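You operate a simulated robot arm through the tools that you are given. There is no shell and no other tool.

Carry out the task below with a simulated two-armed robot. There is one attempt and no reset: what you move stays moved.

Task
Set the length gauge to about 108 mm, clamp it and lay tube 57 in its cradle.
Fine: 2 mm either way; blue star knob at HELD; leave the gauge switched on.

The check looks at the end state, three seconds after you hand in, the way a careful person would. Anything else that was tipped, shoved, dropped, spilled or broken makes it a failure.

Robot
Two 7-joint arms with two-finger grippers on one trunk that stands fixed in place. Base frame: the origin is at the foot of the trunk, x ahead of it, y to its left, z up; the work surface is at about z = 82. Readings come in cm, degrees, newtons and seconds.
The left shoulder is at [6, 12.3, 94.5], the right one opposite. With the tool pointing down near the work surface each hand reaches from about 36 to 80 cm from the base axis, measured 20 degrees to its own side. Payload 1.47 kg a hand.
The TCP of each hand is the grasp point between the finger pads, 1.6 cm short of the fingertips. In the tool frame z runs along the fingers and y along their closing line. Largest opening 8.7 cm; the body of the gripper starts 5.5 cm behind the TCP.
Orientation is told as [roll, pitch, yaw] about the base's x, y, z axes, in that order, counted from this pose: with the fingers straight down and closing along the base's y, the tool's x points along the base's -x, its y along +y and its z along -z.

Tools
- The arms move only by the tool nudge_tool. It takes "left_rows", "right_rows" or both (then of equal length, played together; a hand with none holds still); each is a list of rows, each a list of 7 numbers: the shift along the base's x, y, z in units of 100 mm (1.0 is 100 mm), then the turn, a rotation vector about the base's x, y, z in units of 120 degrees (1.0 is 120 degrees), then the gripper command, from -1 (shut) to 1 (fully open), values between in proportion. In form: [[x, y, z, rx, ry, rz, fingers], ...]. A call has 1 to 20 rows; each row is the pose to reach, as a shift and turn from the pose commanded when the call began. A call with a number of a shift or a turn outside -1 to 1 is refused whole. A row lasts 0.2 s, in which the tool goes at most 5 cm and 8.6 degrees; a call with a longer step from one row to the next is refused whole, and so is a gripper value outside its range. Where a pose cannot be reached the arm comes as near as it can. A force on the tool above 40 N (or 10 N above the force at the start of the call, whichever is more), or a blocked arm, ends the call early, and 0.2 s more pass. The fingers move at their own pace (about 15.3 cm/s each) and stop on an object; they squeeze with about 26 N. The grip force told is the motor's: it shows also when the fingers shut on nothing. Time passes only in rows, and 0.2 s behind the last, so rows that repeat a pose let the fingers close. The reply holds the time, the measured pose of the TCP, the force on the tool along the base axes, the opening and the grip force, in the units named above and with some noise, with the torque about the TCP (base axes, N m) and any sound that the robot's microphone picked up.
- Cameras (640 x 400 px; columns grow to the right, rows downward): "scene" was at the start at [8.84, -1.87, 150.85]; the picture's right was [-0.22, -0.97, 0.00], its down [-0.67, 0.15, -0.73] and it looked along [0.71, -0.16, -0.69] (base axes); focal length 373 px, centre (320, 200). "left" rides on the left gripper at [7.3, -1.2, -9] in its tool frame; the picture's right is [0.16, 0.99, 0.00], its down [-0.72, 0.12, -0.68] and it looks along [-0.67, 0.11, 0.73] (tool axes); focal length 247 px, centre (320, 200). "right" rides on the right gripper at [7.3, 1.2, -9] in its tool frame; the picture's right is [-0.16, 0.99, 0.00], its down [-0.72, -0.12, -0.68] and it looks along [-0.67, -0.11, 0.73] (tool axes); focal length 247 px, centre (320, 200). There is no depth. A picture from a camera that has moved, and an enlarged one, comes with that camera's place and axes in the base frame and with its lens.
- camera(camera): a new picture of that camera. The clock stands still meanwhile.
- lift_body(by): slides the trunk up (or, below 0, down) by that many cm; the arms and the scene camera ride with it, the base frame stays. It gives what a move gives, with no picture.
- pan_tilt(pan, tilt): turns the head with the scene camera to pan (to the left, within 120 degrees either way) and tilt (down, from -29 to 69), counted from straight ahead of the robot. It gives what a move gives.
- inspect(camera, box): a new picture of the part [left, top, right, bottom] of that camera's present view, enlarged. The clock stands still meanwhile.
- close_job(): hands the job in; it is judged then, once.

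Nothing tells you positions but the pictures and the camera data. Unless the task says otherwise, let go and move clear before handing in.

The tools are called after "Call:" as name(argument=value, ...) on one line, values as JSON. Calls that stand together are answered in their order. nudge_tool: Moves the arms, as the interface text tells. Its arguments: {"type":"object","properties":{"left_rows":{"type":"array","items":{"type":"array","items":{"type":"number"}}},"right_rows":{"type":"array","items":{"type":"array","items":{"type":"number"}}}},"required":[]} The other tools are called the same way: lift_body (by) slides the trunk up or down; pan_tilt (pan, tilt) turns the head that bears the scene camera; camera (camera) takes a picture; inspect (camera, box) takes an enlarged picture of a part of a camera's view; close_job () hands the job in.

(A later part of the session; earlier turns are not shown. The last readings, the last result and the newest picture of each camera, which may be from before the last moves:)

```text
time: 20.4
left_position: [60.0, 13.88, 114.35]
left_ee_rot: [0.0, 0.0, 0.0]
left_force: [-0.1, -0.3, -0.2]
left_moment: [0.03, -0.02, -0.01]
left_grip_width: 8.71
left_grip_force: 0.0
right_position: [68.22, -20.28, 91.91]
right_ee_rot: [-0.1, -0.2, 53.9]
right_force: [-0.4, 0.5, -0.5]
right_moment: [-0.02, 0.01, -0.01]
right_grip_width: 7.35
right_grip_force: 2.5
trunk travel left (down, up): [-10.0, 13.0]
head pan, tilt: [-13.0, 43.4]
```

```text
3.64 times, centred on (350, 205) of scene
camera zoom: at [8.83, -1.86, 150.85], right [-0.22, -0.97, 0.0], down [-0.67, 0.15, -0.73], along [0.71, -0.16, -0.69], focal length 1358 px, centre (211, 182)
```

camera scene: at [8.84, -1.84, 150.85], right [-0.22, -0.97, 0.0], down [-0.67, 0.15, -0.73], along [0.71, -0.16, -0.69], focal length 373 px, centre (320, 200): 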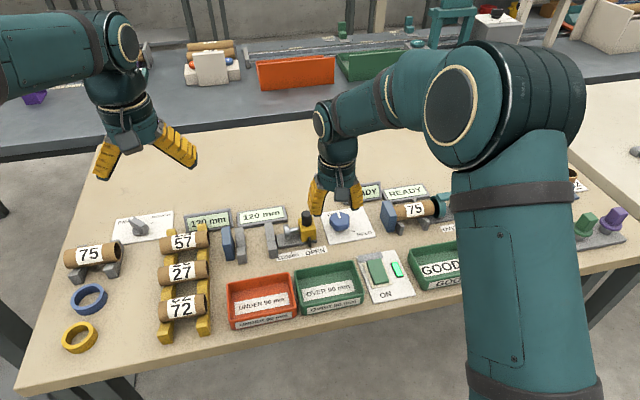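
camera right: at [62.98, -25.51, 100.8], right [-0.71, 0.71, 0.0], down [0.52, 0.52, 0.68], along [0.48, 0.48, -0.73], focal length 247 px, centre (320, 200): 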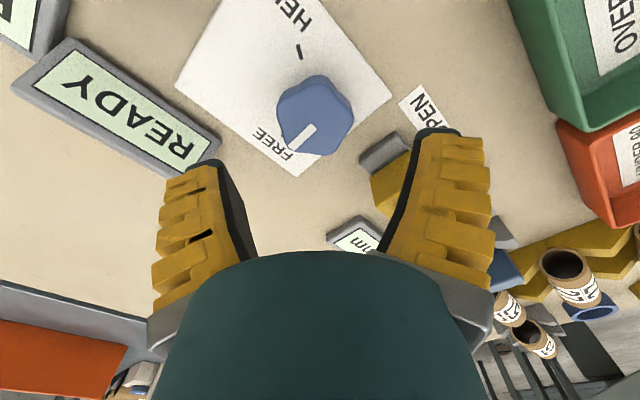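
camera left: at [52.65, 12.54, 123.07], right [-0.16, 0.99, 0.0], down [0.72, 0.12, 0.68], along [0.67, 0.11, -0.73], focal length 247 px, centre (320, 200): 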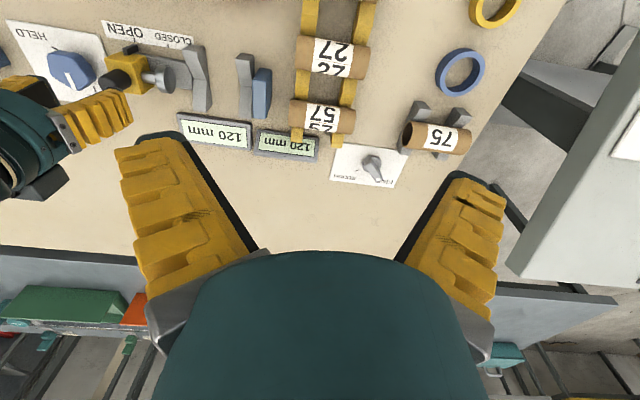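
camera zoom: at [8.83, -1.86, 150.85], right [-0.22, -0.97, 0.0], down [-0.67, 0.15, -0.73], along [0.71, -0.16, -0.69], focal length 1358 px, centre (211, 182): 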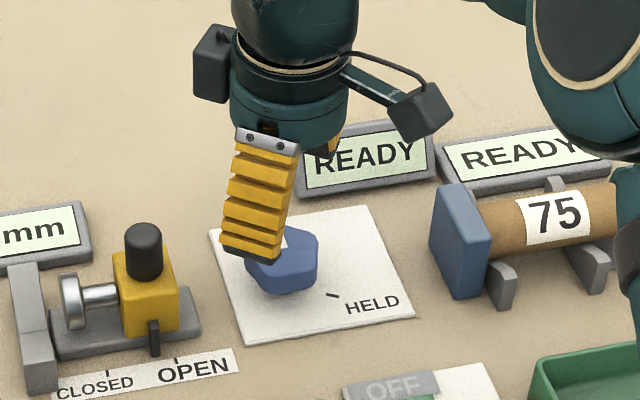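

The star knob lies centred between the fingers. I'll descend to put the pads around it, then check before closing.

Call:
nudge_tool(right_rows=[[0.005, -0.01, -0.2, 0, 0, 0, 0.6], [0.005, -0.01, -0.4, 0, 0, 0, 0.6], [0.005, -0.01, -0.55, 0, 0, 0, 0.6], [0.005, -0.01, -0.63, 0, 0, 0, 0.6], [0.005, -0.01, -0.63, 0, 0, 0, 0.6]])

Call:
camera(camera="right")

Call:
inspect(camera="scene", box=[270, 150, 430, 260])

```text
time: 21.6
left_position: [59.96, 13.76, 114.17]
left_ee_rot: [0.0, -0.1, 0.0]
left_force: [-0.5, 0.1, -0.2]
left_moment: [0.0, -0.02, 0.02]
left_grip_width: 8.7
left_grip_force: 0.0
right_position: [68.32, -20.45, 85.77]
right_ee_rot: [-0.2, -0.3, 53.9]
right_force: [0.1, 0.8, 0.4]
right_moment: [0.04, -0.02, 0.03]
right_grip_width: 7.31
right_grip_force: 2.5
trunk travel left (down, up): [-10.0, 13.0]
head pan, tilt: [-13.0, 43.4]
```

```text
taken
camera right: at [63.02, -25.83, 94.7], right [-0.71, 0.71, 0.0], down [0.52, 0.51, 0.68], along [0.49, 0.48, -0.73], focal length 247 px, centre (320, 200)
```

right: 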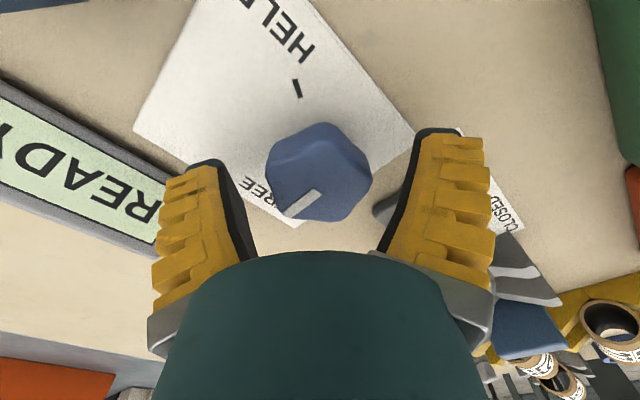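

```text
3.64 times, centred on (350, 205) of scene
camera zoom: at [8.83, -1.86, 150.85], right [-0.22, -0.97, 0.0], down [-0.67, 0.15, -0.73], along [0.71, -0.16, -0.69], focal length 1358 px, centre (211, 182)
```

zoom: 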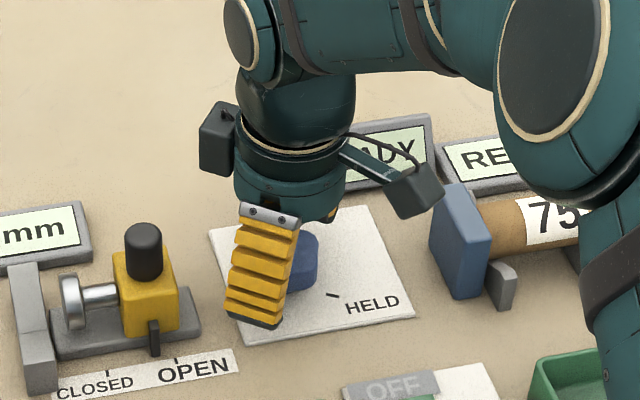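

The pads straddle the knob at the right height. Closing on it now.

Call:
nudge_tool(right_rows=[[0, 0, 0, 0, 0, 0, 0.2], [0, 0, 0, 0, 0, 0, -0.2], [0, 0, 0, 0, 0, 0, -1], [0, 0, 0, 0, 0, 0, -1]])

Call:
camera(camera="right")

```text
time: 22.6
left_position: [60.03, 13.78, 114.11]
left_ee_rot: [0.0, 0.0, 0.1]
left_force: [1.1, 0.4, 0.7]
left_moment: [0.01, -0.02, 0.01]
left_grip_width: 8.73
left_grip_force: 0.1
right_position: [68.53, -20.55, 85.76]
right_ee_rot: [-0.2, -0.4, 53.9]
right_force: [12.2, -1.4, 2.2]
right_moment: [0.12, -0.19, -0.01]
right_grip_width: 4.17
right_grip_force: 29.4
trunk travel left (down, up): [-10.0, 13.0]
head pan, tilt: [-13.0, 43.4]
```

```text
taken
camera right: at [63.13, -25.85, 94.73], right [-0.71, 0.71, 0.0], down [0.52, 0.51, 0.69], along [0.49, 0.48, -0.73], focal length 247 px, centre (320, 200)
```

right: 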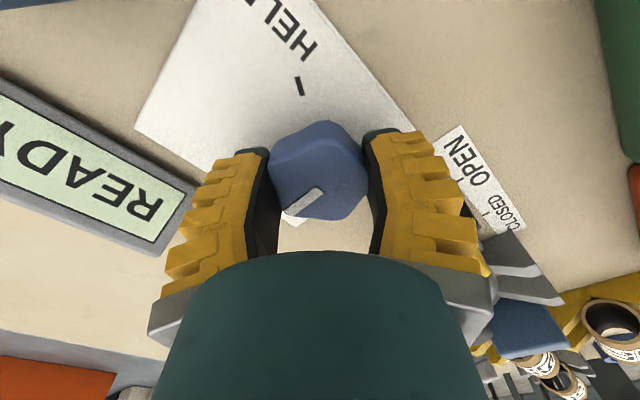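

Firm grip on the knob (4.2 cm). I'll turn it clockwise about 60° first, letting the hand follow the slight eccentricity, and watch forces.

Call:
nudge_tool(right_rows=[[0.012, 0.0, 0, 0, 0, 0, -1], [0.014, 0.002, 0, 0, 0, -0.0708, -1], [0.017, 0.004, 0, 0, 0, -0.1416, -1], [0.019, 0.006, 0, 0, 0, -0.2124, -1], [0.022, 0.007, 0, 0, 0, -0.2832, -1], [0.025, 0.008, 0, 0, 0, -0.354, -1], [0.028, 0.009, 0, 0, 0, -0.4248, -1], [0.031, 0.009, 0, 0, 0, -0.4956, -1], [0.031, 0.009, 0, 0, 0, -0.4956, -1]])

Call:
camera(camera="right")

Call:
inspect(camera="scene", box=[180, 150, 420, 300])

```text
time: 24.6
left_position: [59.98, 13.68, 114.25]
left_ee_rot: [0.1, -0.1, 0.0]
left_force: [0.9, -0.4, 0.5]
left_moment: [0.0, 0.03, 0.0]
left_grip_width: 8.72
left_grip_force: 0.1
right_position: [68.44, -20.51, 85.76]
right_ee_rot: [-0.1, -0.3, -5.8]
right_force: [1.6, -22.4, 12.3]
right_moment: [-0.13, 0.12, -0.04]
right_grip_width: 4.14
right_grip_force: 29.9
trunk travel left (down, up): [-10.0, 13.0]
head pan, tilt: [-13.0, 43.4]
```

```text
taken
camera right: at [61.26, -18.65, 94.71], right [0.26, 0.97, 0.0], down [0.71, -0.19, 0.68], along [0.66, -0.17, -0.73], focal length 247 px, centre (320, 200)
```

right: 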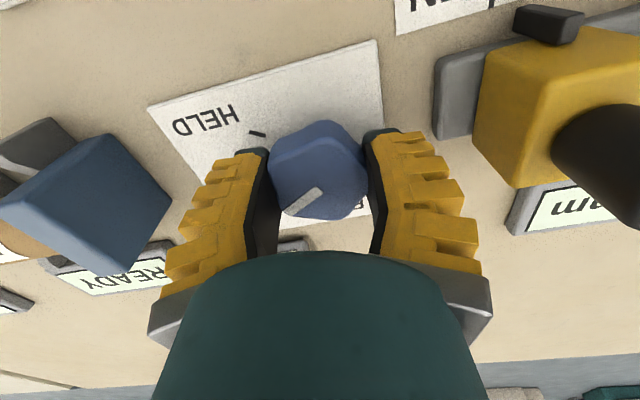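

```text
2.67 times, centred on (300, 225) of scene
camera zoom: at [8.74, -2.07, 150.86], right [-0.22, -0.97, 0.0], down [-0.67, 0.16, -0.73], along [0.71, -0.16, -0.69], focal length 996 px, centre (373, 133)
```

zoom: 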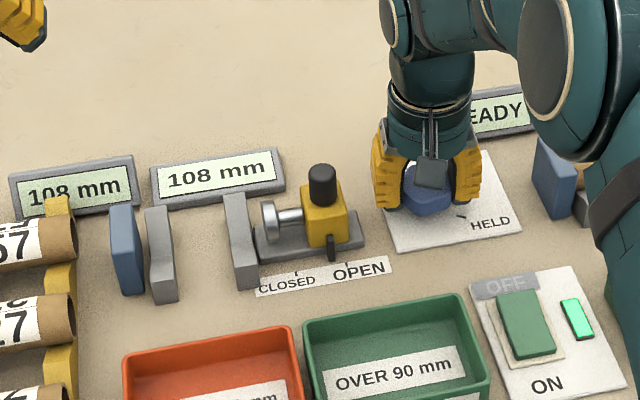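

The knob turns with the hand and the gauge still reads 108 mm. I'll relax the sideways force and turn the remaining ~58°.

Call:
nudge_tool(right_rows=[[-0.008, -0.02, 0, 0, 0, 0, -1], [-0.008, -0.02, 0.002, 0, 0, -0.069, -1], [-0.008, -0.02, 0.004, 0, 0, -0.138, -1], [-0.008, -0.02, 0.006, 0, 0, -0.207, -1], [-0.008, -0.02, 0.008, 0, 0, -0.276, -1], [-0.008, -0.02, 0.008, 0, 0, -0.345, -1], [-0.008, -0.02, 0.008, 0, 0, -0.414, -1], [-0.008, -0.02, 0.008, 0, 0, -0.483, -1], [-0.008, -0.02, 0.008, 0, 0, -0.483, -1]])

Call:
camera(camera="right")

Call:
inspect(camera="scene", box=[180, 150, 420, 300])

```text
time: 26.6
left_position: [59.9, 13.87, 114.4]
left_ee_rot: [-0.1, 0.0, -0.1]
left_force: [-0.3, 0.4, -0.6]
left_moment: [-0.02, -0.03, -0.03]
left_grip_width: 8.7
left_grip_force: 0.0
right_position: [68.51, -20.43, 85.72]
right_ee_rot: [0.0, -0.1, -63.7]
right_force: [-4.2, -10.4, 7.7]
right_moment: [-0.03, 0.05, -0.05]
right_grip_width: 4.16
right_grip_force: 30.4
trunk travel left (down, up): [-10.0, 13.0]
head pan, tilt: [-13.0, 43.4]
```

```text
taken
camera right: at [66.25, -13.47, 94.71], right [0.95, 0.3, 0.0], down [0.22, -0.7, 0.68], along [0.2, -0.65, -0.73], focal length 247 px, centre (320, 200)
```

right: 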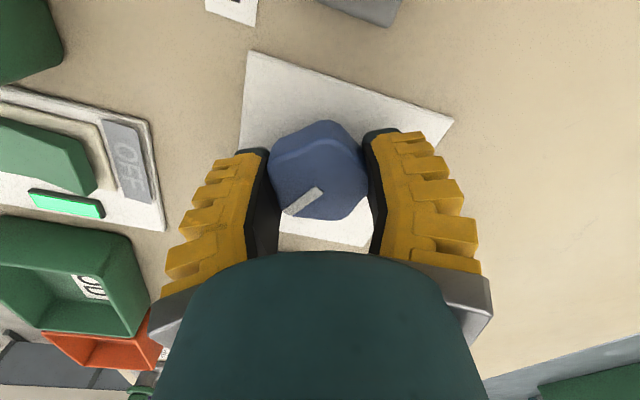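

```text
2.67 times, centred on (300, 225) of scene
camera zoom: at [8.73, -1.94, 150.86], right [-0.22, -0.97, 0.0], down [-0.67, 0.15, -0.73], along [0.71, -0.16, -0.69], focal length 996 px, centre (373, 133)
```

zoom: 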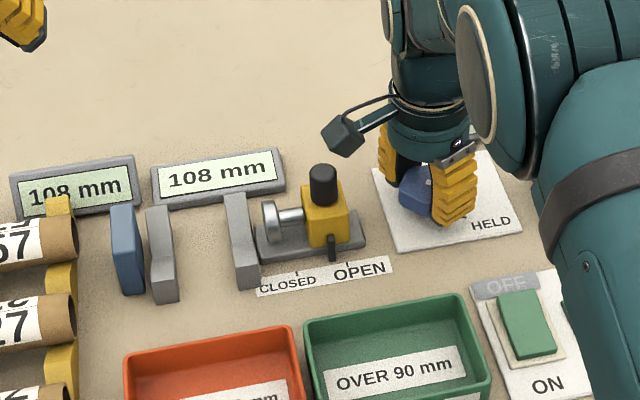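

The knob has turned about 118°. I'll open and lift so I can check the pointer against the HELD tick.

Call:
nudge_tool(right_rows=[[0, 0, 0, 0, 0, 0, -0.3], [0, 0, 0, 0, 0, 0, 0.3], [0, 0, 0, 0, 0, 0, 0.6], [0, 0, 0.2, 0, 0, 0, 0.6], [0, 0, 0.5, 0, 0, 0, 0.6], [0, 0, 0.8, 0, 0, 0, 0.6]])

Call:
camera(camera="right")

Call:
inspect(camera="scene", box=[310, 195, 390, 250])

Call:
inspect(camera="left", box=[0, 0, 200, 130])

```text
time: 27.9
left_position: [59.87, 13.78, 114.38]
left_ee_rot: [0.0, 0.0, -0.1]
left_force: [-0.5, 0.2, 0.9]
left_moment: [-0.01, 0.0, 0.03]
left_grip_width: 8.69
left_grip_force: 0.1
right_position: [68.72, -20.51, 93.82]
right_ee_rot: [0.1, -0.2, -63.5]
right_force: [0.2, -0.6, -1.0]
right_moment: [0.02, -0.03, -0.04]
right_grip_width: 7.33
right_grip_force: 2.1
trunk travel left (down, up): [-10.0, 13.0]
head pan, tilt: [-13.0, 43.4]
```

```text
taken
camera right: at [66.47, -13.49, 102.75], right [0.95, 0.3, 0.0], down [0.22, -0.7, 0.68], along [0.2, -0.65, -0.73], focal length 247 px, centre (320, 200)
```

right: 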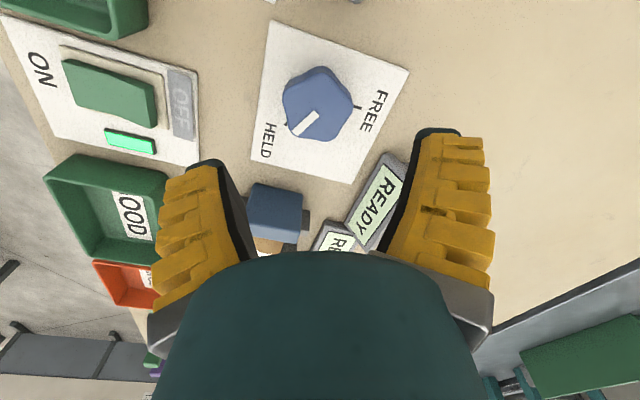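

```text
7.27 times, centred on (350, 222) of scene
camera zoom: at [8.77, -1.87, 150.86], right [-0.22, -0.97, 0.0], down [-0.67, 0.15, -0.73], along [0.71, -0.16, -0.69], focal length 2716 px, centre (102, 36)
```

zoom: 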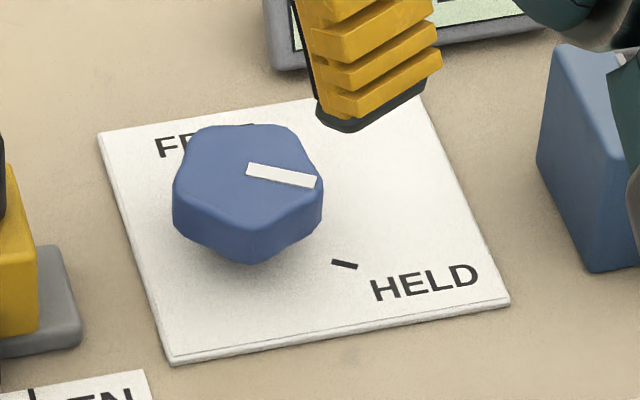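

```text
3.08 times, centred on (100, 65) of left
camera zoom: at [52.64, 12.57, 123.07], right [-0.16, 0.99, 0.0], down [0.72, 0.12, 0.68], along [0.67, 0.11, -0.73], focal length 760 px, centre (997, 615)
```

zoom: 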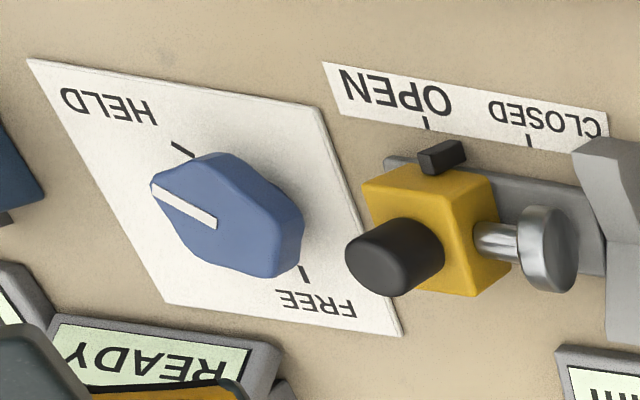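

The pointer lines up with the HELD tick (within a couple of degrees). I'll retract the right hand to a safe parked place and then look at the tube and cradle.

Call:
nudge_tool(right_rows=[[0, 0, 0.3, 0, 0, 0, 0.6], [0, 0, 0.6, 0, 0, 0.066, 0.6], [-0.1, -0.1, 0.9, 0, 0, 0.132, 0.6], [-0.25, -0.2, 1.0, 0, 0, 0.198, 0.6], [-0.4, -0.3, 1.0, 0, 0, 0.264, 0.6], [-0.6, -0.4, 1.0, 0, 0, 0.33, 0.6], [-0.8, -0.5, 1.0, 0, 0, 0.396, 0.6], [-1.0, -0.6, 1.0, 0, 0, 0.462, 0.6], [-1.0, -0.7, 1.0, 0, 0, 0.529, 0.6]])

Call:
nudge_tool(right_rows=[[-0.3, -0.1, 0.3, 0, 0, 0, 0.6], [-0.6, -0.2, 0.6, 0, 0, 0, 0.6], [-0.8, -0.3, 0.8, 0, 0, 0, 0.6]])

Call:
camera(camera="scene")

Call:
inspect(camera="scene", box=[130, 180, 330, 305])

Call:
inspect(camera="left", box=[160, 20, 380, 170])

```text
time: 29.9
left_position: [60.06, 13.82, 114.23]
left_ee_rot: [0.0, 0.0, 0.0]
left_force: [0.0, -0.4, 0.0]
left_moment: [0.01, 0.0, -0.01]
left_grip_width: 8.7
left_grip_force: 0.1
right_position: [58.55, -27.48, 103.52]
right_ee_rot: [-0.1, -0.3, 0.1]
right_force: [0.3, 0.7, -1.1]
right_moment: [0.01, -0.01, 0.0]
right_grip_width: 7.3
right_grip_force: 2.2
trunk travel left (down, up): [-10.0, 13.0]
head pan, tilt: [-13.0, 43.4]
```

```text
time: 30.8
left_position: [59.98, 13.88, 114.32]
left_ee_rot: [-0.1, 0.0, 0.0]
left_force: [-0.4, -0.8, 0.4]
left_moment: [0.0, -0.04, -0.03]
left_grip_width: 8.7
left_grip_force: 0.1
right_position: [50.47, -30.52, 112.07]
right_ee_rot: [0.0, -0.3, 0.0]
right_force: [-0.1, -0.5, 0.0]
right_moment: [-0.04, 0.01, 0.01]
right_grip_width: 7.3
right_grip_force: 1.9
trunk travel left (down, up): [-10.0, 13.0]
head pan, tilt: [-13.0, 43.4]
```

```text
taken
camera scene: at [8.75, -1.88, 150.86], right [-0.22, -0.97, 0.0], down [-0.67, 0.15, -0.73], along [0.71, -0.16, -0.69], focal length 373 px, centre (320, 200)
```

scene: 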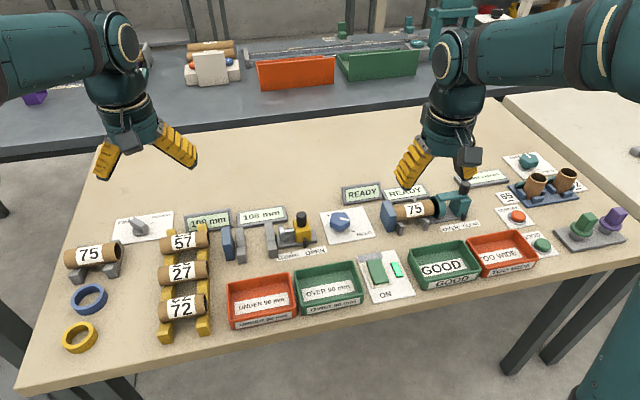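

```text
3.20 times, centred on (230, 242) of scene
camera zoom: at [8.75, -1.88, 150.86], right [-0.22, -0.97, 0.0], down [-0.67, 0.15, -0.73], along [0.71, -0.16, -0.69], focal length 1195 px, centre (608, 64)
```

zoom: 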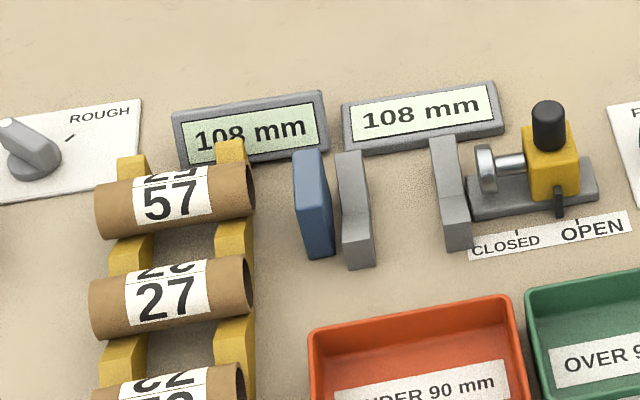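

```text
2.67 times, centred on (270, 95) of left
camera zoom: at [52.62, 12.56, 123.08], right [-0.16, 0.99, 0.0], down [0.72, 0.12, 0.68], along [0.67, 0.11, -0.73], focal length 659 px, centre (453, 480)
```

zoom: 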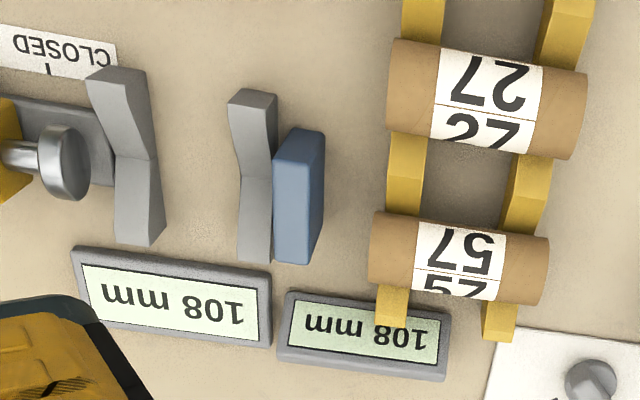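

108 mm holds with the knob at HELD. Tube 57 is at about (69.0, 15.7, 86.4), axis along y, roughly 99 mm long. I'll rotate the left hand by -90° while moving above it.

Call:
nudge_tool(left_rows=[[0.08, 0.02, -0.08, 0, 0, -0.068, 0.6], [0.16, 0.04, -0.16, 0, 0, -0.136, 0.6], [0.24, 0.06, -0.24, 0, 0, -0.204, 0.6], [0.32, 0.08, -0.32, 0, 0, -0.272, 0.6], [0.4, 0.1, -0.4, 0, 0, -0.34, 0.6], [0.5, 0.12, -0.5, 0, 0, -0.408, 0.6], [0.6, 0.14, -0.6, 0, 0, -0.476, 0.6], [0.7, 0.16, -0.7, 0, 0, -0.544, 0.6], [0.8, 0.18, -0.8, 0, 0, -0.612, 0.6], [0.9, 0.19, -0.9, 0, 0, -0.68, 0.6], [0.9, 0.19, -0.9, 0, 0, -0.75, 0.6], [0.9, 0.19, -0.9, 0, 0, -0.75, 0.6]])

Call:
camera(camera="left")

Call:
camera(camera="scene")

```text
time: 33.4
left_position: [69.08, 15.8, 105.01]
left_ee_rot: [0.0, 0.0, -90.1]
left_force: [0.5, 1.2, -0.7]
left_moment: [0.02, 0.0, -0.02]
left_grip_width: 7.33
left_grip_force: 2.1
right_position: [50.62, -30.36, 111.96]
right_ee_rot: [-0.1, -0.3, 0.1]
right_force: [-0.5, -0.9, 0.5]
right_moment: [0.0, 0.0, 0.0]
right_grip_width: 7.29
right_grip_force: 2.2
trunk travel left (down, up): [-10.0, 13.0]
head pan, tilt: [-13.0, 43.4]
```

```text
taken
camera left: at [67.89, 22.94, 113.86], right [0.99, 0.16, 0.0], down [0.11, -0.72, 0.68], along [0.11, -0.67, -0.73], focal length 247 px, centre (320, 200)
```

left: 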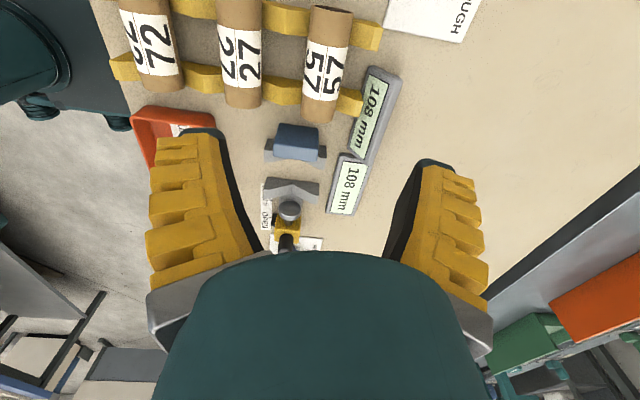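

```text
taken
camera scene: at [8.86, -1.86, 150.85], right [-0.22, -0.97, 0.0], down [-0.67, 0.15, -0.73], along [0.71, -0.16, -0.69], focal length 373 px, centre (320, 200)
```

scene: 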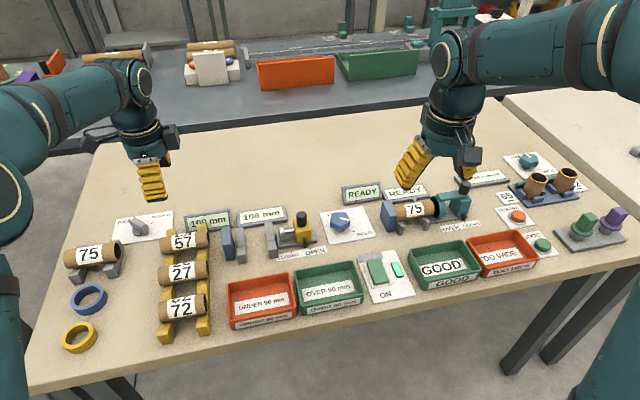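

The -90° wrist pose works and shows the tube, blue stop and cradle from the side. I'll zoom to refine positions.

Call:
inspect(camera="left", box=[220, 0, 420, 130])

Call:
inspect(camera="left", box=[240, 110, 400, 250])

```text
3.08 times, centred on (320, 65) of left
camera zoom: at [67.89, 22.94, 113.86], right [0.99, 0.16, 0.0], down [0.11, -0.72, 0.68], along [0.11, -0.67, -0.73], focal length 760 px, centre (320, 615)
```

zoom: 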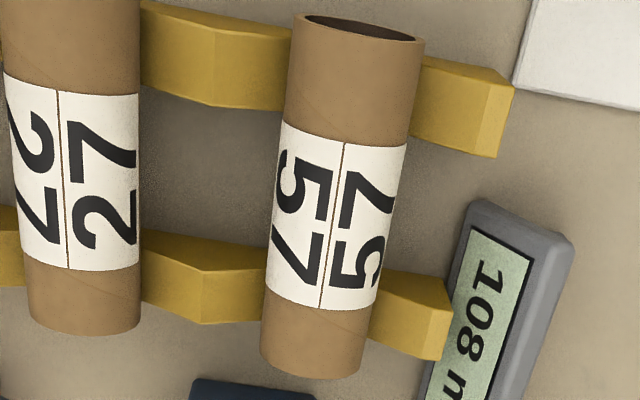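

```text
2.86 times, centred on (320, 180) of left
camera zoom: at [67.89, 22.94, 113.86], right [0.99, 0.16, 0.0], down [0.11, -0.72, 0.68], along [0.11, -0.67, -0.73], focal length 706 px, centre (320, 257)
```

zoom: 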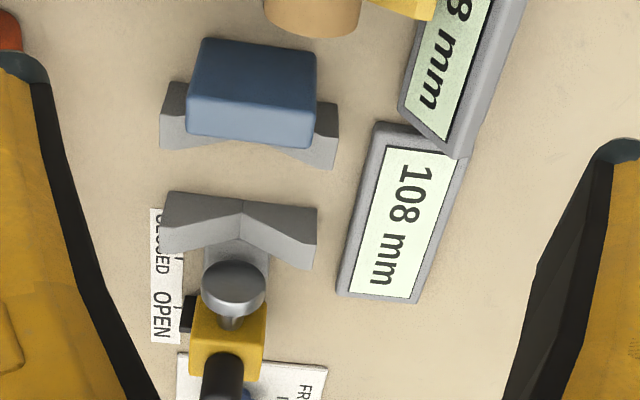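

Refined: tube 57's axis is near x=69.45, y=10.7–20.6, z≈86; the cradle's V line is near x=67.6 with the gap centre around y≈-0.3. I'll lower the left hand toward the tube with a moderate opening.

Call:
nudge_tool(left_rows=[[0.02, -0.01, -0.3, 0, 0, 0, 0.3], [0.037, -0.02, -0.6, 0, 0, 0, 0.1], [0.037, -0.02, -0.9, 0, 0, 0, 0.1], [0.037, -0.02, -1.0, 0, 0, 0, 0.1], [0.037, -0.02, -1.0, 0, 0, 0, 0.1]])

Call:
camera(camera="left")

Call:
inspect(camera="scene", box=[110, 160, 270, 290])

```text
time: 34.5
left_position: [69.42, 15.65, 95.2]
left_ee_rot: [-0.2, 0.0, -90.0]
left_force: [0.4, 0.2, -0.2]
left_moment: [0.01, 0.0, 0.02]
left_grip_width: 5.36
left_grip_force: 3.8
right_position: [50.62, -30.58, 112.03]
right_ee_rot: [0.1, -0.3, 0.0]
right_force: [0.4, 0.0, -0.4]
right_moment: [0.04, -0.02, -0.01]
right_grip_width: 7.31
right_grip_force: 1.9
trunk travel left (down, up): [-10.0, 13.0]
head pan, tilt: [-13.0, 43.4]
```

```text
taken
camera left: at [68.22, 22.73, 103.91], right [0.99, 0.16, 0.0], down [0.12, -0.72, 0.68], along [0.11, -0.67, -0.73], focal length 247 px, centre (320, 200)
```

left: 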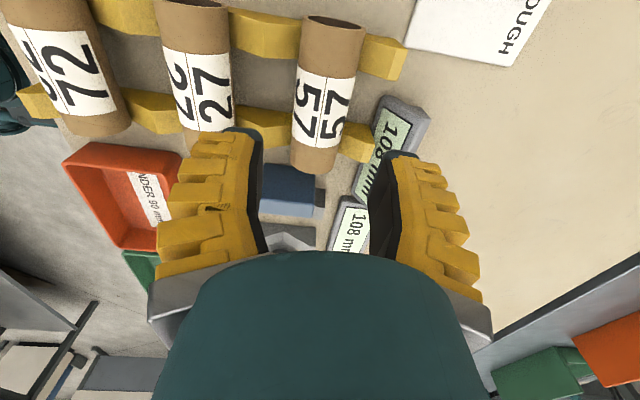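

```text
3.08 times, centred on (190, 225) of scene
camera zoom: at [8.86, -1.87, 150.85], right [-0.22, -0.97, 0.0], down [-0.67, 0.15, -0.73], along [0.71, -0.16, -0.69], focal length 1149 px, centre (720, 123)
```

zoom: 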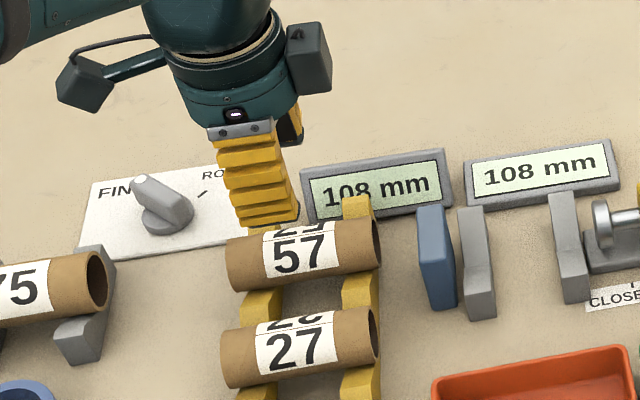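

Aligned over tube 57 and clear of tube 27 and the display. Lowering to grasp height.

Call:
nudge_tool(left_rows=[[0.004, -0.002, -0.3, 0, 0, 0, 0.1], [0.004, -0.002, -0.55, 0, 0, 0, 0.1], [0.004, -0.002, -0.75, 0, 0, 0, 0.1], [0.004, -0.002, -0.85, 0, 0, 0, 0.1], [0.004, -0.002, -0.9, 0, 0, 0, 0.1], [0.004, -0.002, -0.9, 0, 0, 0, 0.1]])

Call:
camera(camera="left")

Call:
inspect(camera="scene", box=[110, 160, 270, 290])

```text
time: 36.0
left_position: [69.42, 15.48, 86.09]
left_ee_rot: [-0.1, 0.1, -90.0]
left_force: [-0.4, -0.4, 0.4]
left_moment: [0.01, -0.02, 0.03]
left_grip_width: 5.34
left_grip_force: 4.0
right_position: [50.56, -30.43, 112.11]
right_ee_rot: [0.1, -0.2, -0.1]
right_force: [0.6, -0.1, 0.4]
right_moment: [0.03, -0.01, -0.02]
right_grip_width: 7.33
right_grip_force: 2.3
trunk travel left (down, up): [-10.0, 13.0]
head pan, tilt: [-13.0, 43.4]
```

```text
taken
camera left: at [68.21, 22.73, 94.96], right [0.99, 0.16, 0.0], down [0.12, -0.72, 0.68], along [0.11, -0.67, -0.73], focal length 247 px, centre (320, 200)
```

left: 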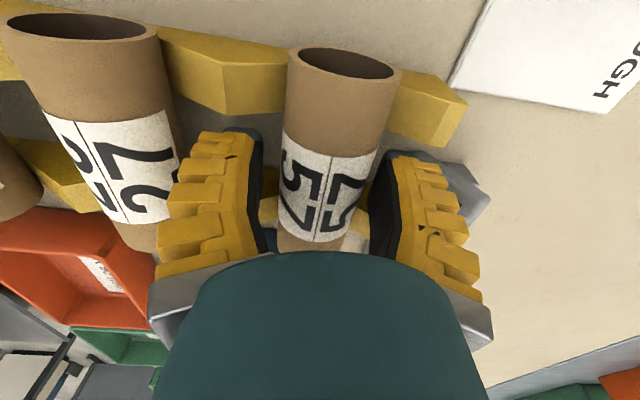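

```text
3.08 times, centred on (190, 225) of scene
camera zoom: at [8.82, -1.87, 150.85], right [-0.22, -0.97, 0.0], down [-0.67, 0.15, -0.73], along [0.71, -0.16, -0.69], focal length 1149 px, centre (720, 123)
```

zoom: 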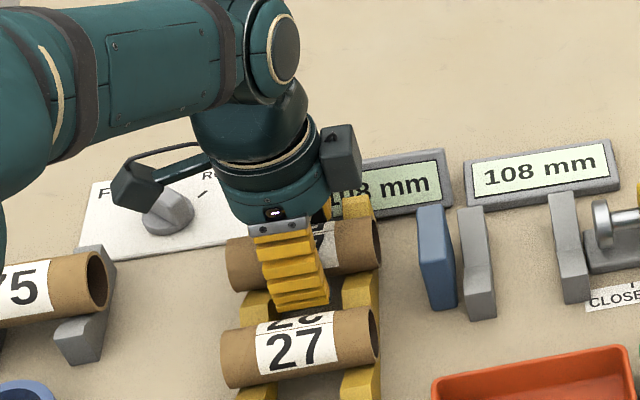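

Call:
inspect(camera="left", box=[220, 30, 420, 260])

Call:
inspect(camera="scene", box=[150, 195, 230, 260])

```text
1.74 times, centred on (320, 145) of left
camera zoom: at [68.21, 22.73, 94.96], right [0.99, 0.16, 0.0], down [0.12, -0.72, 0.68], along [0.11, -0.67, -0.73], focal length 430 px, centre (320, 296)
```

zoom: 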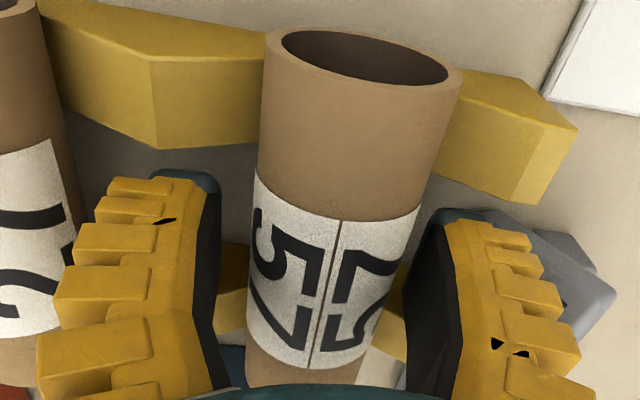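

```text
6.15 times, centred on (190, 228) of scene
camera zoom: at [8.82, -1.87, 150.85], right [-0.22, -0.97, 0.0], down [-0.67, 0.15, -0.73], along [0.71, -0.16, -0.69], focal length 2298 px, centre (1120, 31)
```

zoom: 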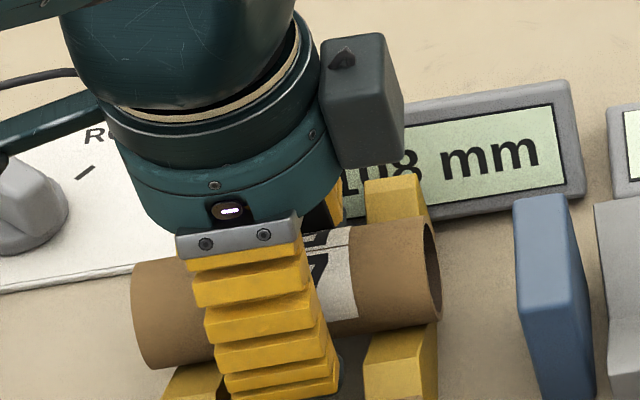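

The tube sits slightly toward the far finger, so I'll shift the hand +2.5 mm in x and then close gradually.

Call:
nudge_tool(left_rows=[[0.015, 0.01, 0, 0, 0, 0, 0.1], [0.028, 0.01, 0, 0, 0, 0, 0.1], [0.028, 0.01, 0, 0, 0, 0, 0.0], [0.028, 0.01, 0, 0, 0, 0, -0.1], [0.028, 0.01, 0, 0, 0, 0, -0.2], [0.028, 0.01, 0, 0, 0, 0, -0.3], [0.028, 0.01, 0, 0, 0, 0, -1], [0.028, 0.01, 0, 0, 0, 0, -1]])

Call:
camera(camera="left")

```text
time: 37.8
left_position: [69.72, 15.7, 86.37]
left_ee_rot: [0.2, 0.0, -90.0]
left_force: [-1.2, 0.6, 6.3]
left_moment: [0.02, -0.06, 0.0]
left_grip_width: 3.43
left_grip_force: 25.6
right_position: [50.41, -30.6, 112.14]
right_ee_rot: [0.0, -0.3, 0.0]
right_force: [0.0, 0.3, 0.5]
right_moment: [0.01, -0.01, -0.01]
right_grip_width: 7.3
right_grip_force: 2.7
trunk travel left (down, up): [-10.0, 13.0]
head pan, tilt: [-13.0, 43.4]
```

```text
taken
camera left: at [68.44, 22.87, 95.04], right [0.99, 0.16, 0.0], down [0.12, -0.72, 0.68], along [0.11, -0.67, -0.73], focal length 247 px, centre (320, 200)
```

left: 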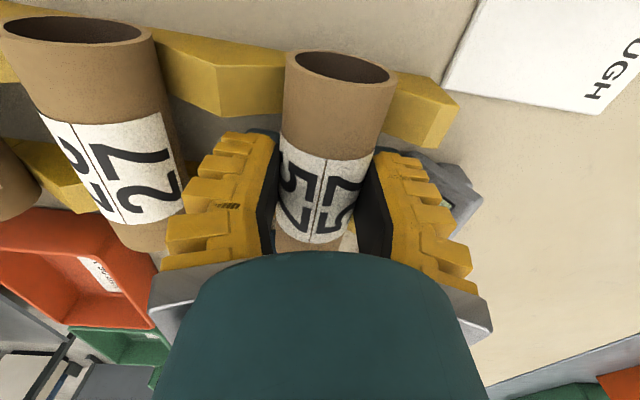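

Tube gripped (3.4 cm). Lifting straight up.

Call:
nudge_tool(left_rows=[[0, 0, 0.08, 0, 0, 0, -1], [0, 0, 0.2, 0, 0, 0, -1], [0, 0, 0.4, 0, 0, 0, -1], [0, 0, 0.6, 0, 0, 0, -1], [0, 0, 0.8, 0, 0, 0, -1], [0, 0, 0.9, 0, 0, 0, -1]])

Call:
camera(camera="left")

Call:
camera(camera="scene")

```text
time: 39.1
left_position: [69.58, 15.51, 95.28]
left_ee_rot: [0.0, 0.0, -90.0]
left_force: [-0.6, 0.1, -0.4]
left_moment: [-0.03, 0.01, 0.0]
left_grip_width: 3.27
left_grip_force: 26.0
right_position: [50.5, -30.54, 111.97]
right_ee_rot: [-0.1, -0.3, 0.0]
right_force: [-0.3, -0.2, 0.3]
right_moment: [0.01, 0.01, -0.02]
right_grip_width: 7.32
right_grip_force: 2.4
trunk travel left (down, up): [-10.0, 13.0]
head pan, tilt: [-13.0, 43.4]
```

```text
taken
camera left: at [68.37, 22.83, 104.08], right [0.99, 0.16, 0.0], down [0.12, -0.72, 0.68], along [0.11, -0.67, -0.73], focal length 247 px, centre (320, 200)
```

left: 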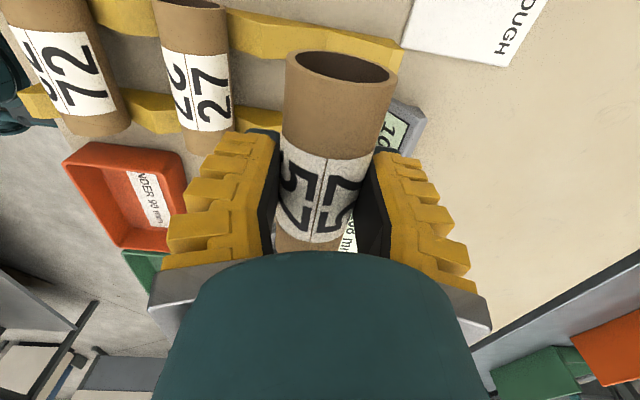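

```text
taken
camera scene: at [8.84, -1.86, 150.85], right [-0.22, -0.97, 0.0], down [-0.67, 0.15, -0.73], along [0.71, -0.16, -0.69], focal length 373 px, centre (320, 200)
```

scene: 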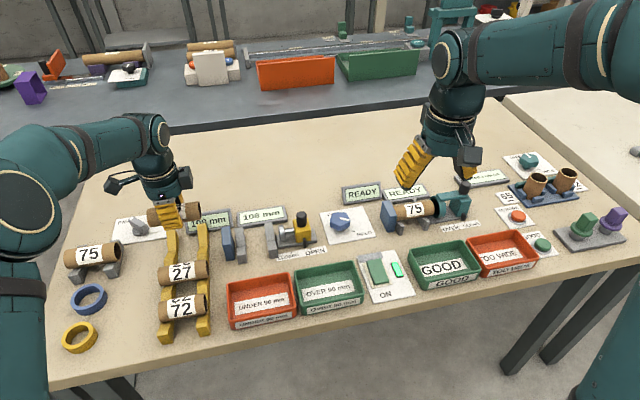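

The tube is up and clear. I'll carry it over to above the cradle (x≈67.6, y≈-0.3), keeping height.

Call:
nudge_tool(left_rows=[[-0.02, -0.15, 0, 0, 0, 0, -1], [-0.05, -0.35, 0, 0, 0, 0, -1], [-0.08, -0.55, 0, 0, 0, 0, -1], [-0.1, -0.75, 0, 0, 0, 0, -1], [-0.1, -0.92, 0, 0, 0, 0, -1], [-0.1, -1.0, 0, 0, 0, 0, -1]])

Call:
nudge_tool(left_rows=[[-0.03, -0.15, 0, 0, 0, 0, -1], [-0.06, -0.35, 0, 0, 0, 0, -1], [-0.09, -0.5, 0, 0, 0, 0, -1], [-0.1, -0.58, 0, 0, 0, 0, -1], [-0.1, -0.58, 0, 0, 0, 0, -1]])

Call:
camera(camera="left")

Call:
camera(camera="scene")

Call:
inspect(camera="scene", box=[190, 150, 350, 270])

Call:
camera(camera="right")

```text
time: 40.5
left_position: [68.63, 5.67, 95.14]
left_ee_rot: [0.1, 0.1, -90.1]
left_force: [0.1, 0.8, 0.3]
left_moment: [0.0, 0.02, 0.02]
left_grip_width: 3.25
left_grip_force: 26.0
right_position: [50.5, -30.53, 112.15]
right_ee_rot: [0.0, -0.3, 0.1]
right_force: [0.0, -0.6, 0.2]
right_moment: [-0.01, -0.01, -0.01]
right_grip_width: 7.3
right_grip_force: 1.9
trunk travel left (down, up): [-10.0, 13.0]
head pan, tilt: [-13.0, 43.4]
```

```text
time: 41.8
left_position: [67.81, -0.44, 95.26]
left_ee_rot: [0.0, 0.0, -90.0]
left_force: [-0.8, -0.1, 0.0]
left_moment: [0.02, 0.0, -0.01]
left_grip_width: 3.29
left_grip_force: 25.1
right_position: [50.54, -30.46, 111.98]
right_ee_rot: [0.0, -0.2, 0.0]
right_force: [0.5, -0.5, -0.1]
right_moment: [0.0, 0.0, 0.01]
right_grip_width: 7.3
right_grip_force: 2.6
trunk travel left (down, up): [-10.0, 13.0]
head pan, tilt: [-13.0, 43.4]
```

```text
taken
camera left: at [66.64, 6.84, 104.04], right [0.99, 0.16, 0.0], down [0.12, -0.72, 0.68], along [0.11, -0.67, -0.73], focal length 247 px, centre (320, 200)
```

left: 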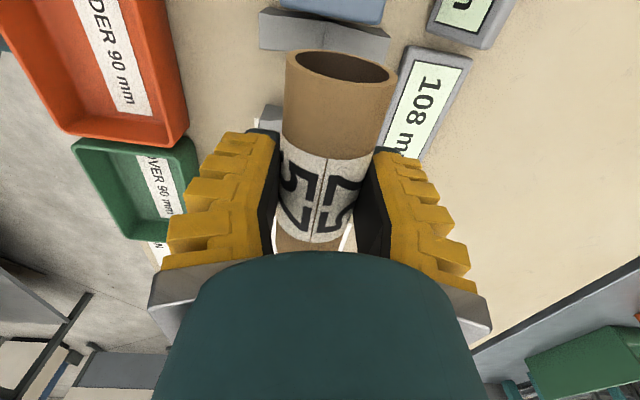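

```text
taken
camera scene: at [8.84, -1.86, 150.85], right [-0.22, -0.97, 0.0], down [-0.67, 0.15, -0.73], along [0.71, -0.16, -0.69], focal length 373 px, centre (320, 200)
```

scene: 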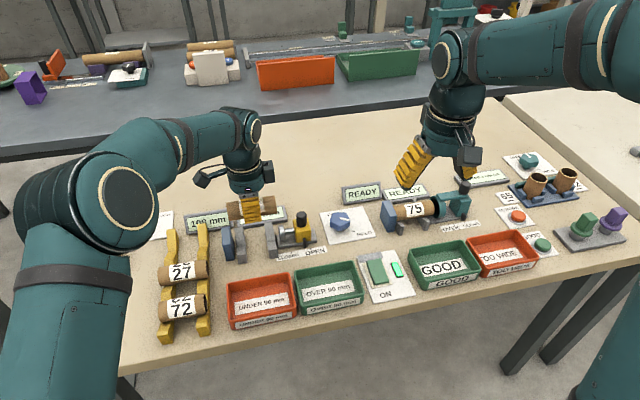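

```text
3.33 times, centred on (270, 210) of scene
camera zoom: at [8.84, -1.86, 150.85], right [-0.22, -0.97, 0.0], down [-0.67, 0.15, -0.73], along [0.71, -0.16, -0.69], focal length 1245 px, centre (487, 167)
```

zoom: 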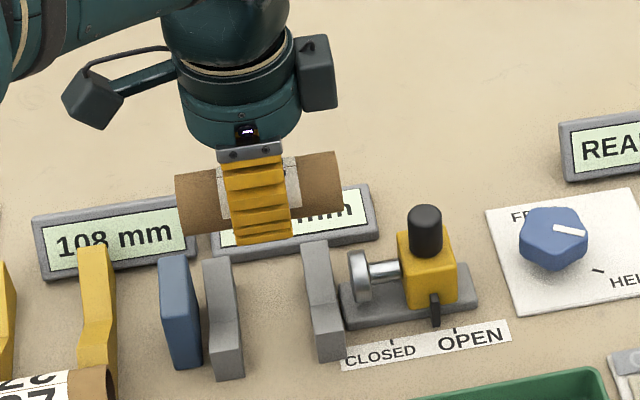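

```text
taken
camera right: at [43.19, -29.4, 120.97], right [0.16, 0.99, 0.0], down [0.72, -0.12, 0.68], along [0.68, -0.11, -0.73], focal length 247 px, centre (320, 200)
```

right: 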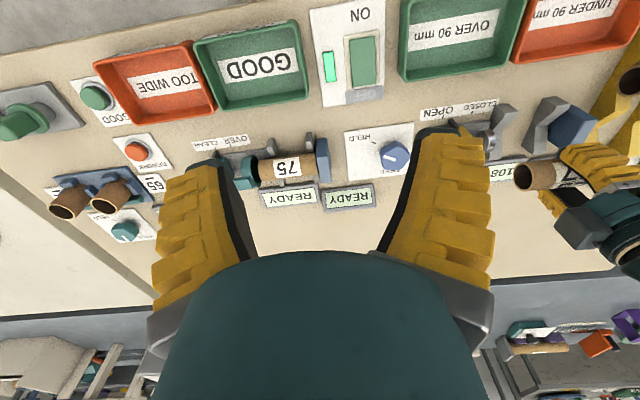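

The tube hangs over the cradle. I'll zoom in to compare the tube ends with the blue stop and disc before lowering.

Call:
inspect(camera="scene", box=[215, 185, 305, 265])

Call:
inspect(camera="left", box=[230, 0, 430, 150])

Call:
inspect(camera="right", box=[400, 70, 640, 220])

```text
5.00 times, centred on (260, 225) of scene
camera zoom: at [8.84, -1.86, 150.85], right [-0.22, -0.97, 0.0], down [-0.67, 0.15, -0.73], along [0.71, -0.16, -0.69], focal length 1867 px, centre (620, 75)
```

zoom: 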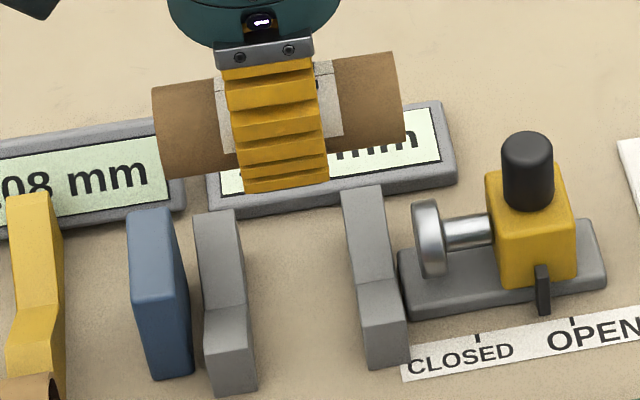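

```text
2.67 times, centred on (330, 75) of left
camera zoom: at [66.64, 6.84, 104.04], right [0.99, 0.16, 0.0], down [0.12, -0.72, 0.68], along [0.11, -0.67, -0.73], focal length 659 px, centre (293, 533)
```

zoom: 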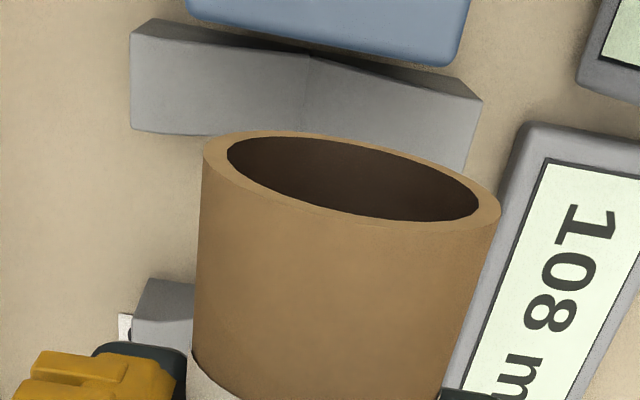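

```text
2.67 times, centred on (520, 145) of right
camera zoom: at [43.19, -29.4, 120.97], right [0.16, 0.99, 0.0], down [0.72, -0.12, 0.68], along [0.68, -0.11, -0.73], focal length 659 px, centre (-213, 347)
```

zoom: 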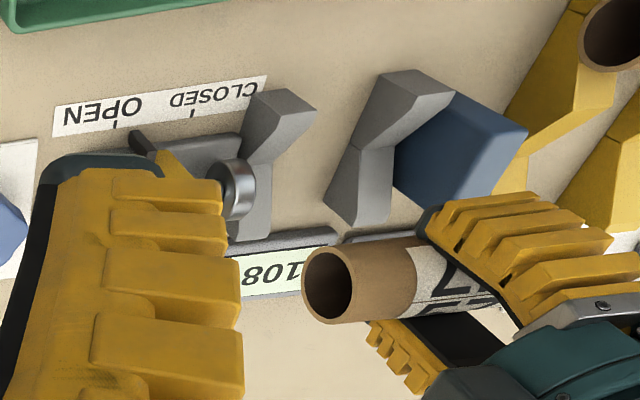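

Tube (≈10 cm) and the 10.8 cm gap are nearly concentric; the V line is about 2 mm nearer in x. I'll correct that and go down to just above the stop's top to check clearance again.

Call:
nudge_tool(left_rows=[[-0.01, 0.005, -0.1, 0, 0, 0, -1], [-0.022, 0.01, -0.25, 0, 0, 0, -1], [-0.022, 0.01, -0.4, 0, 0, 0, -1], [-0.022, 0.01, -0.5, 0, 0, 0, -1], [-0.022, 0.01, -0.53, 0, 0, 0, -1], [-0.022, 0.01, -0.53, 0, 0, 0, -1]])

Call:
inspect(camera="scene", box=[215, 185, 305, 265])

Call:
camera(camera="left")

Call:
inspect(camera="right", box=[440, 70, 640, 200])

```text
time: 43.1
left_position: [67.52, -0.24, 89.88]
left_ee_rot: [0.0, 0.0, -90.1]
left_force: [0.1, 0.7, -0.8]
left_moment: [0.0, -0.01, 0.02]
left_grip_width: 3.28
left_grip_force: 26.5
right_position: [50.45, -30.41, 112.05]
right_ee_rot: [0.0, -0.3, 0.0]
right_force: [0.4, -0.7, -0.7]
right_moment: [-0.02, 0.03, -0.04]
right_grip_width: 7.31
right_grip_force: 2.3
trunk travel left (down, up): [-10.0, 13.0]
head pan, tilt: [-13.0, 43.4]
```

```text
5.00 times, centred on (260, 225) of scene
camera zoom: at [8.84, -1.87, 150.85], right [-0.22, -0.97, 0.0], down [-0.67, 0.15, -0.73], along [0.71, -0.16, -0.69], focal length 1867 px, centre (620, 75)
```

zoom: 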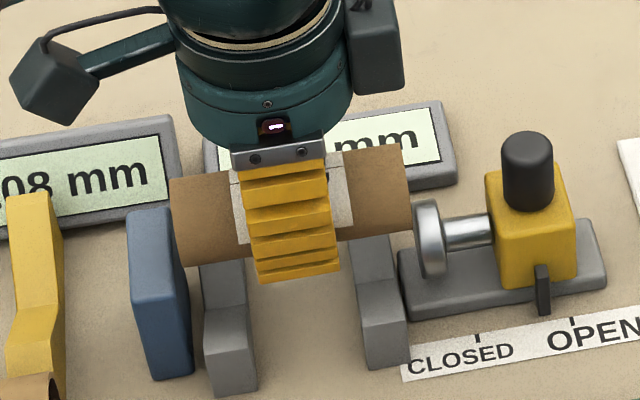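

```text
taken
camera left: at [66.37, 6.98, 98.7], right [0.99, 0.16, 0.0], down [0.12, -0.72, 0.68], along [0.11, -0.67, -0.73], focal length 247 px, centre (320, 200)
```

left: 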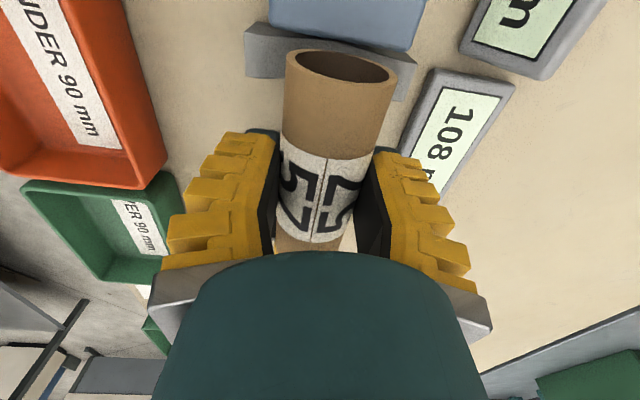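

```text
3.08 times, centred on (540, 135) of right
camera zoom: at [43.19, -29.41, 120.97], right [0.16, 0.99, 0.0], down [0.72, -0.12, 0.68], along [0.68, -0.11, -0.73], focal length 760 px, centre (-357, 400)
```

zoom: 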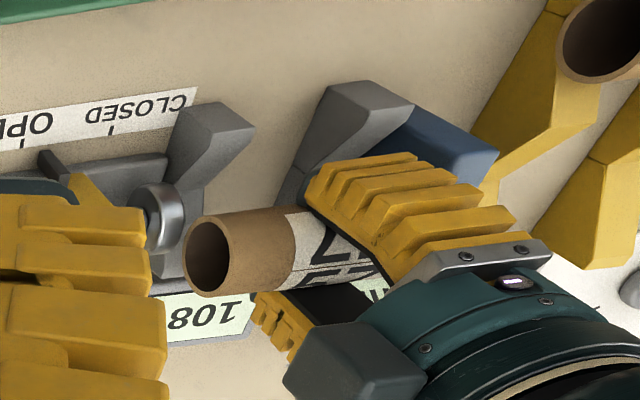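

I'll zoom hard on both ends of the tube to judge the clearances at the stop and disc.

Call:
inspect(camera="scene", box=[262, 205, 306, 250])

Call:
inspect(camera="scene", box=[215, 210, 259, 265])

Call:
inspect(camera="left", box=[240, 0, 440, 130])

```text
8.89 times, centred on (284, 228) of scene
camera zoom: at [8.84, -1.87, 150.85], right [-0.22, -0.97, 0.0], down [-0.67, 0.15, -0.73], along [0.71, -0.16, -0.69], focal length 3319 px, centre (640, -44)
```

zoom: 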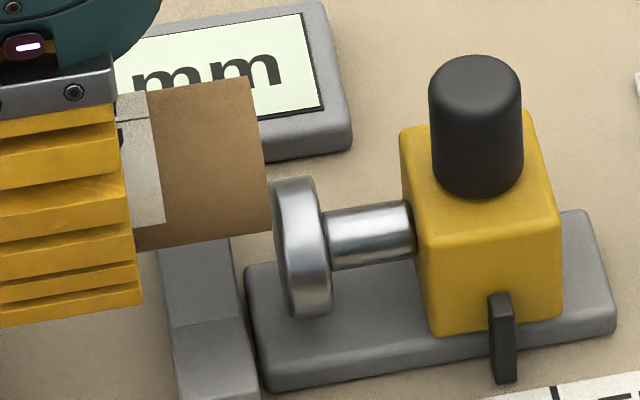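

```text
7.27 times, centred on (237, 238) of scene
camera zoom: at [8.84, -1.87, 150.85], right [-0.22, -0.97, 0.0], down [-0.67, 0.15, -0.73], along [0.71, -0.16, -0.69], focal length 2716 px, centre (924, -73)
```

zoom: 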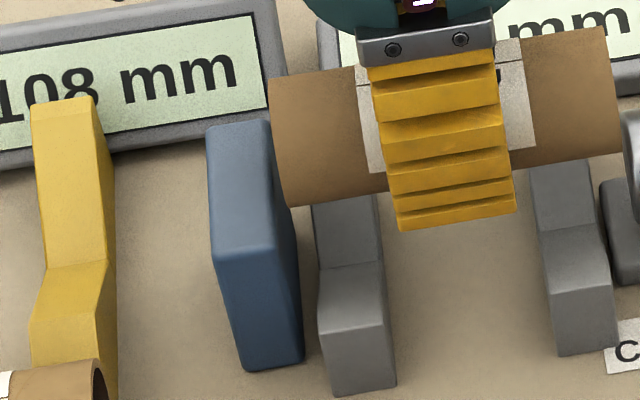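

```text
3.08 times, centred on (340, 65) of left
camera zoom: at [66.37, 6.98, 98.7], right [0.99, 0.16, 0.0], down [0.12, -0.72, 0.68], along [0.11, -0.67, -0.73], focal length 760 px, centre (258, 615)
```

zoom: 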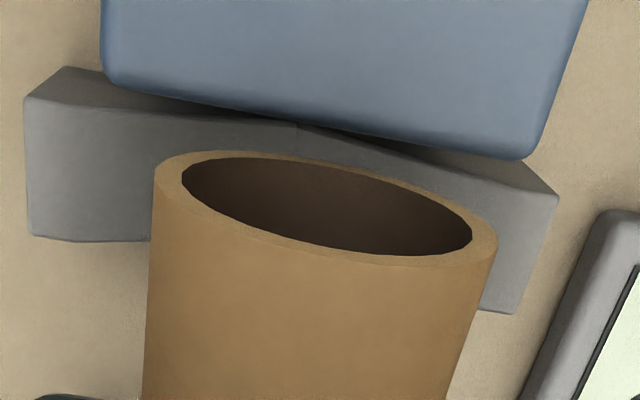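

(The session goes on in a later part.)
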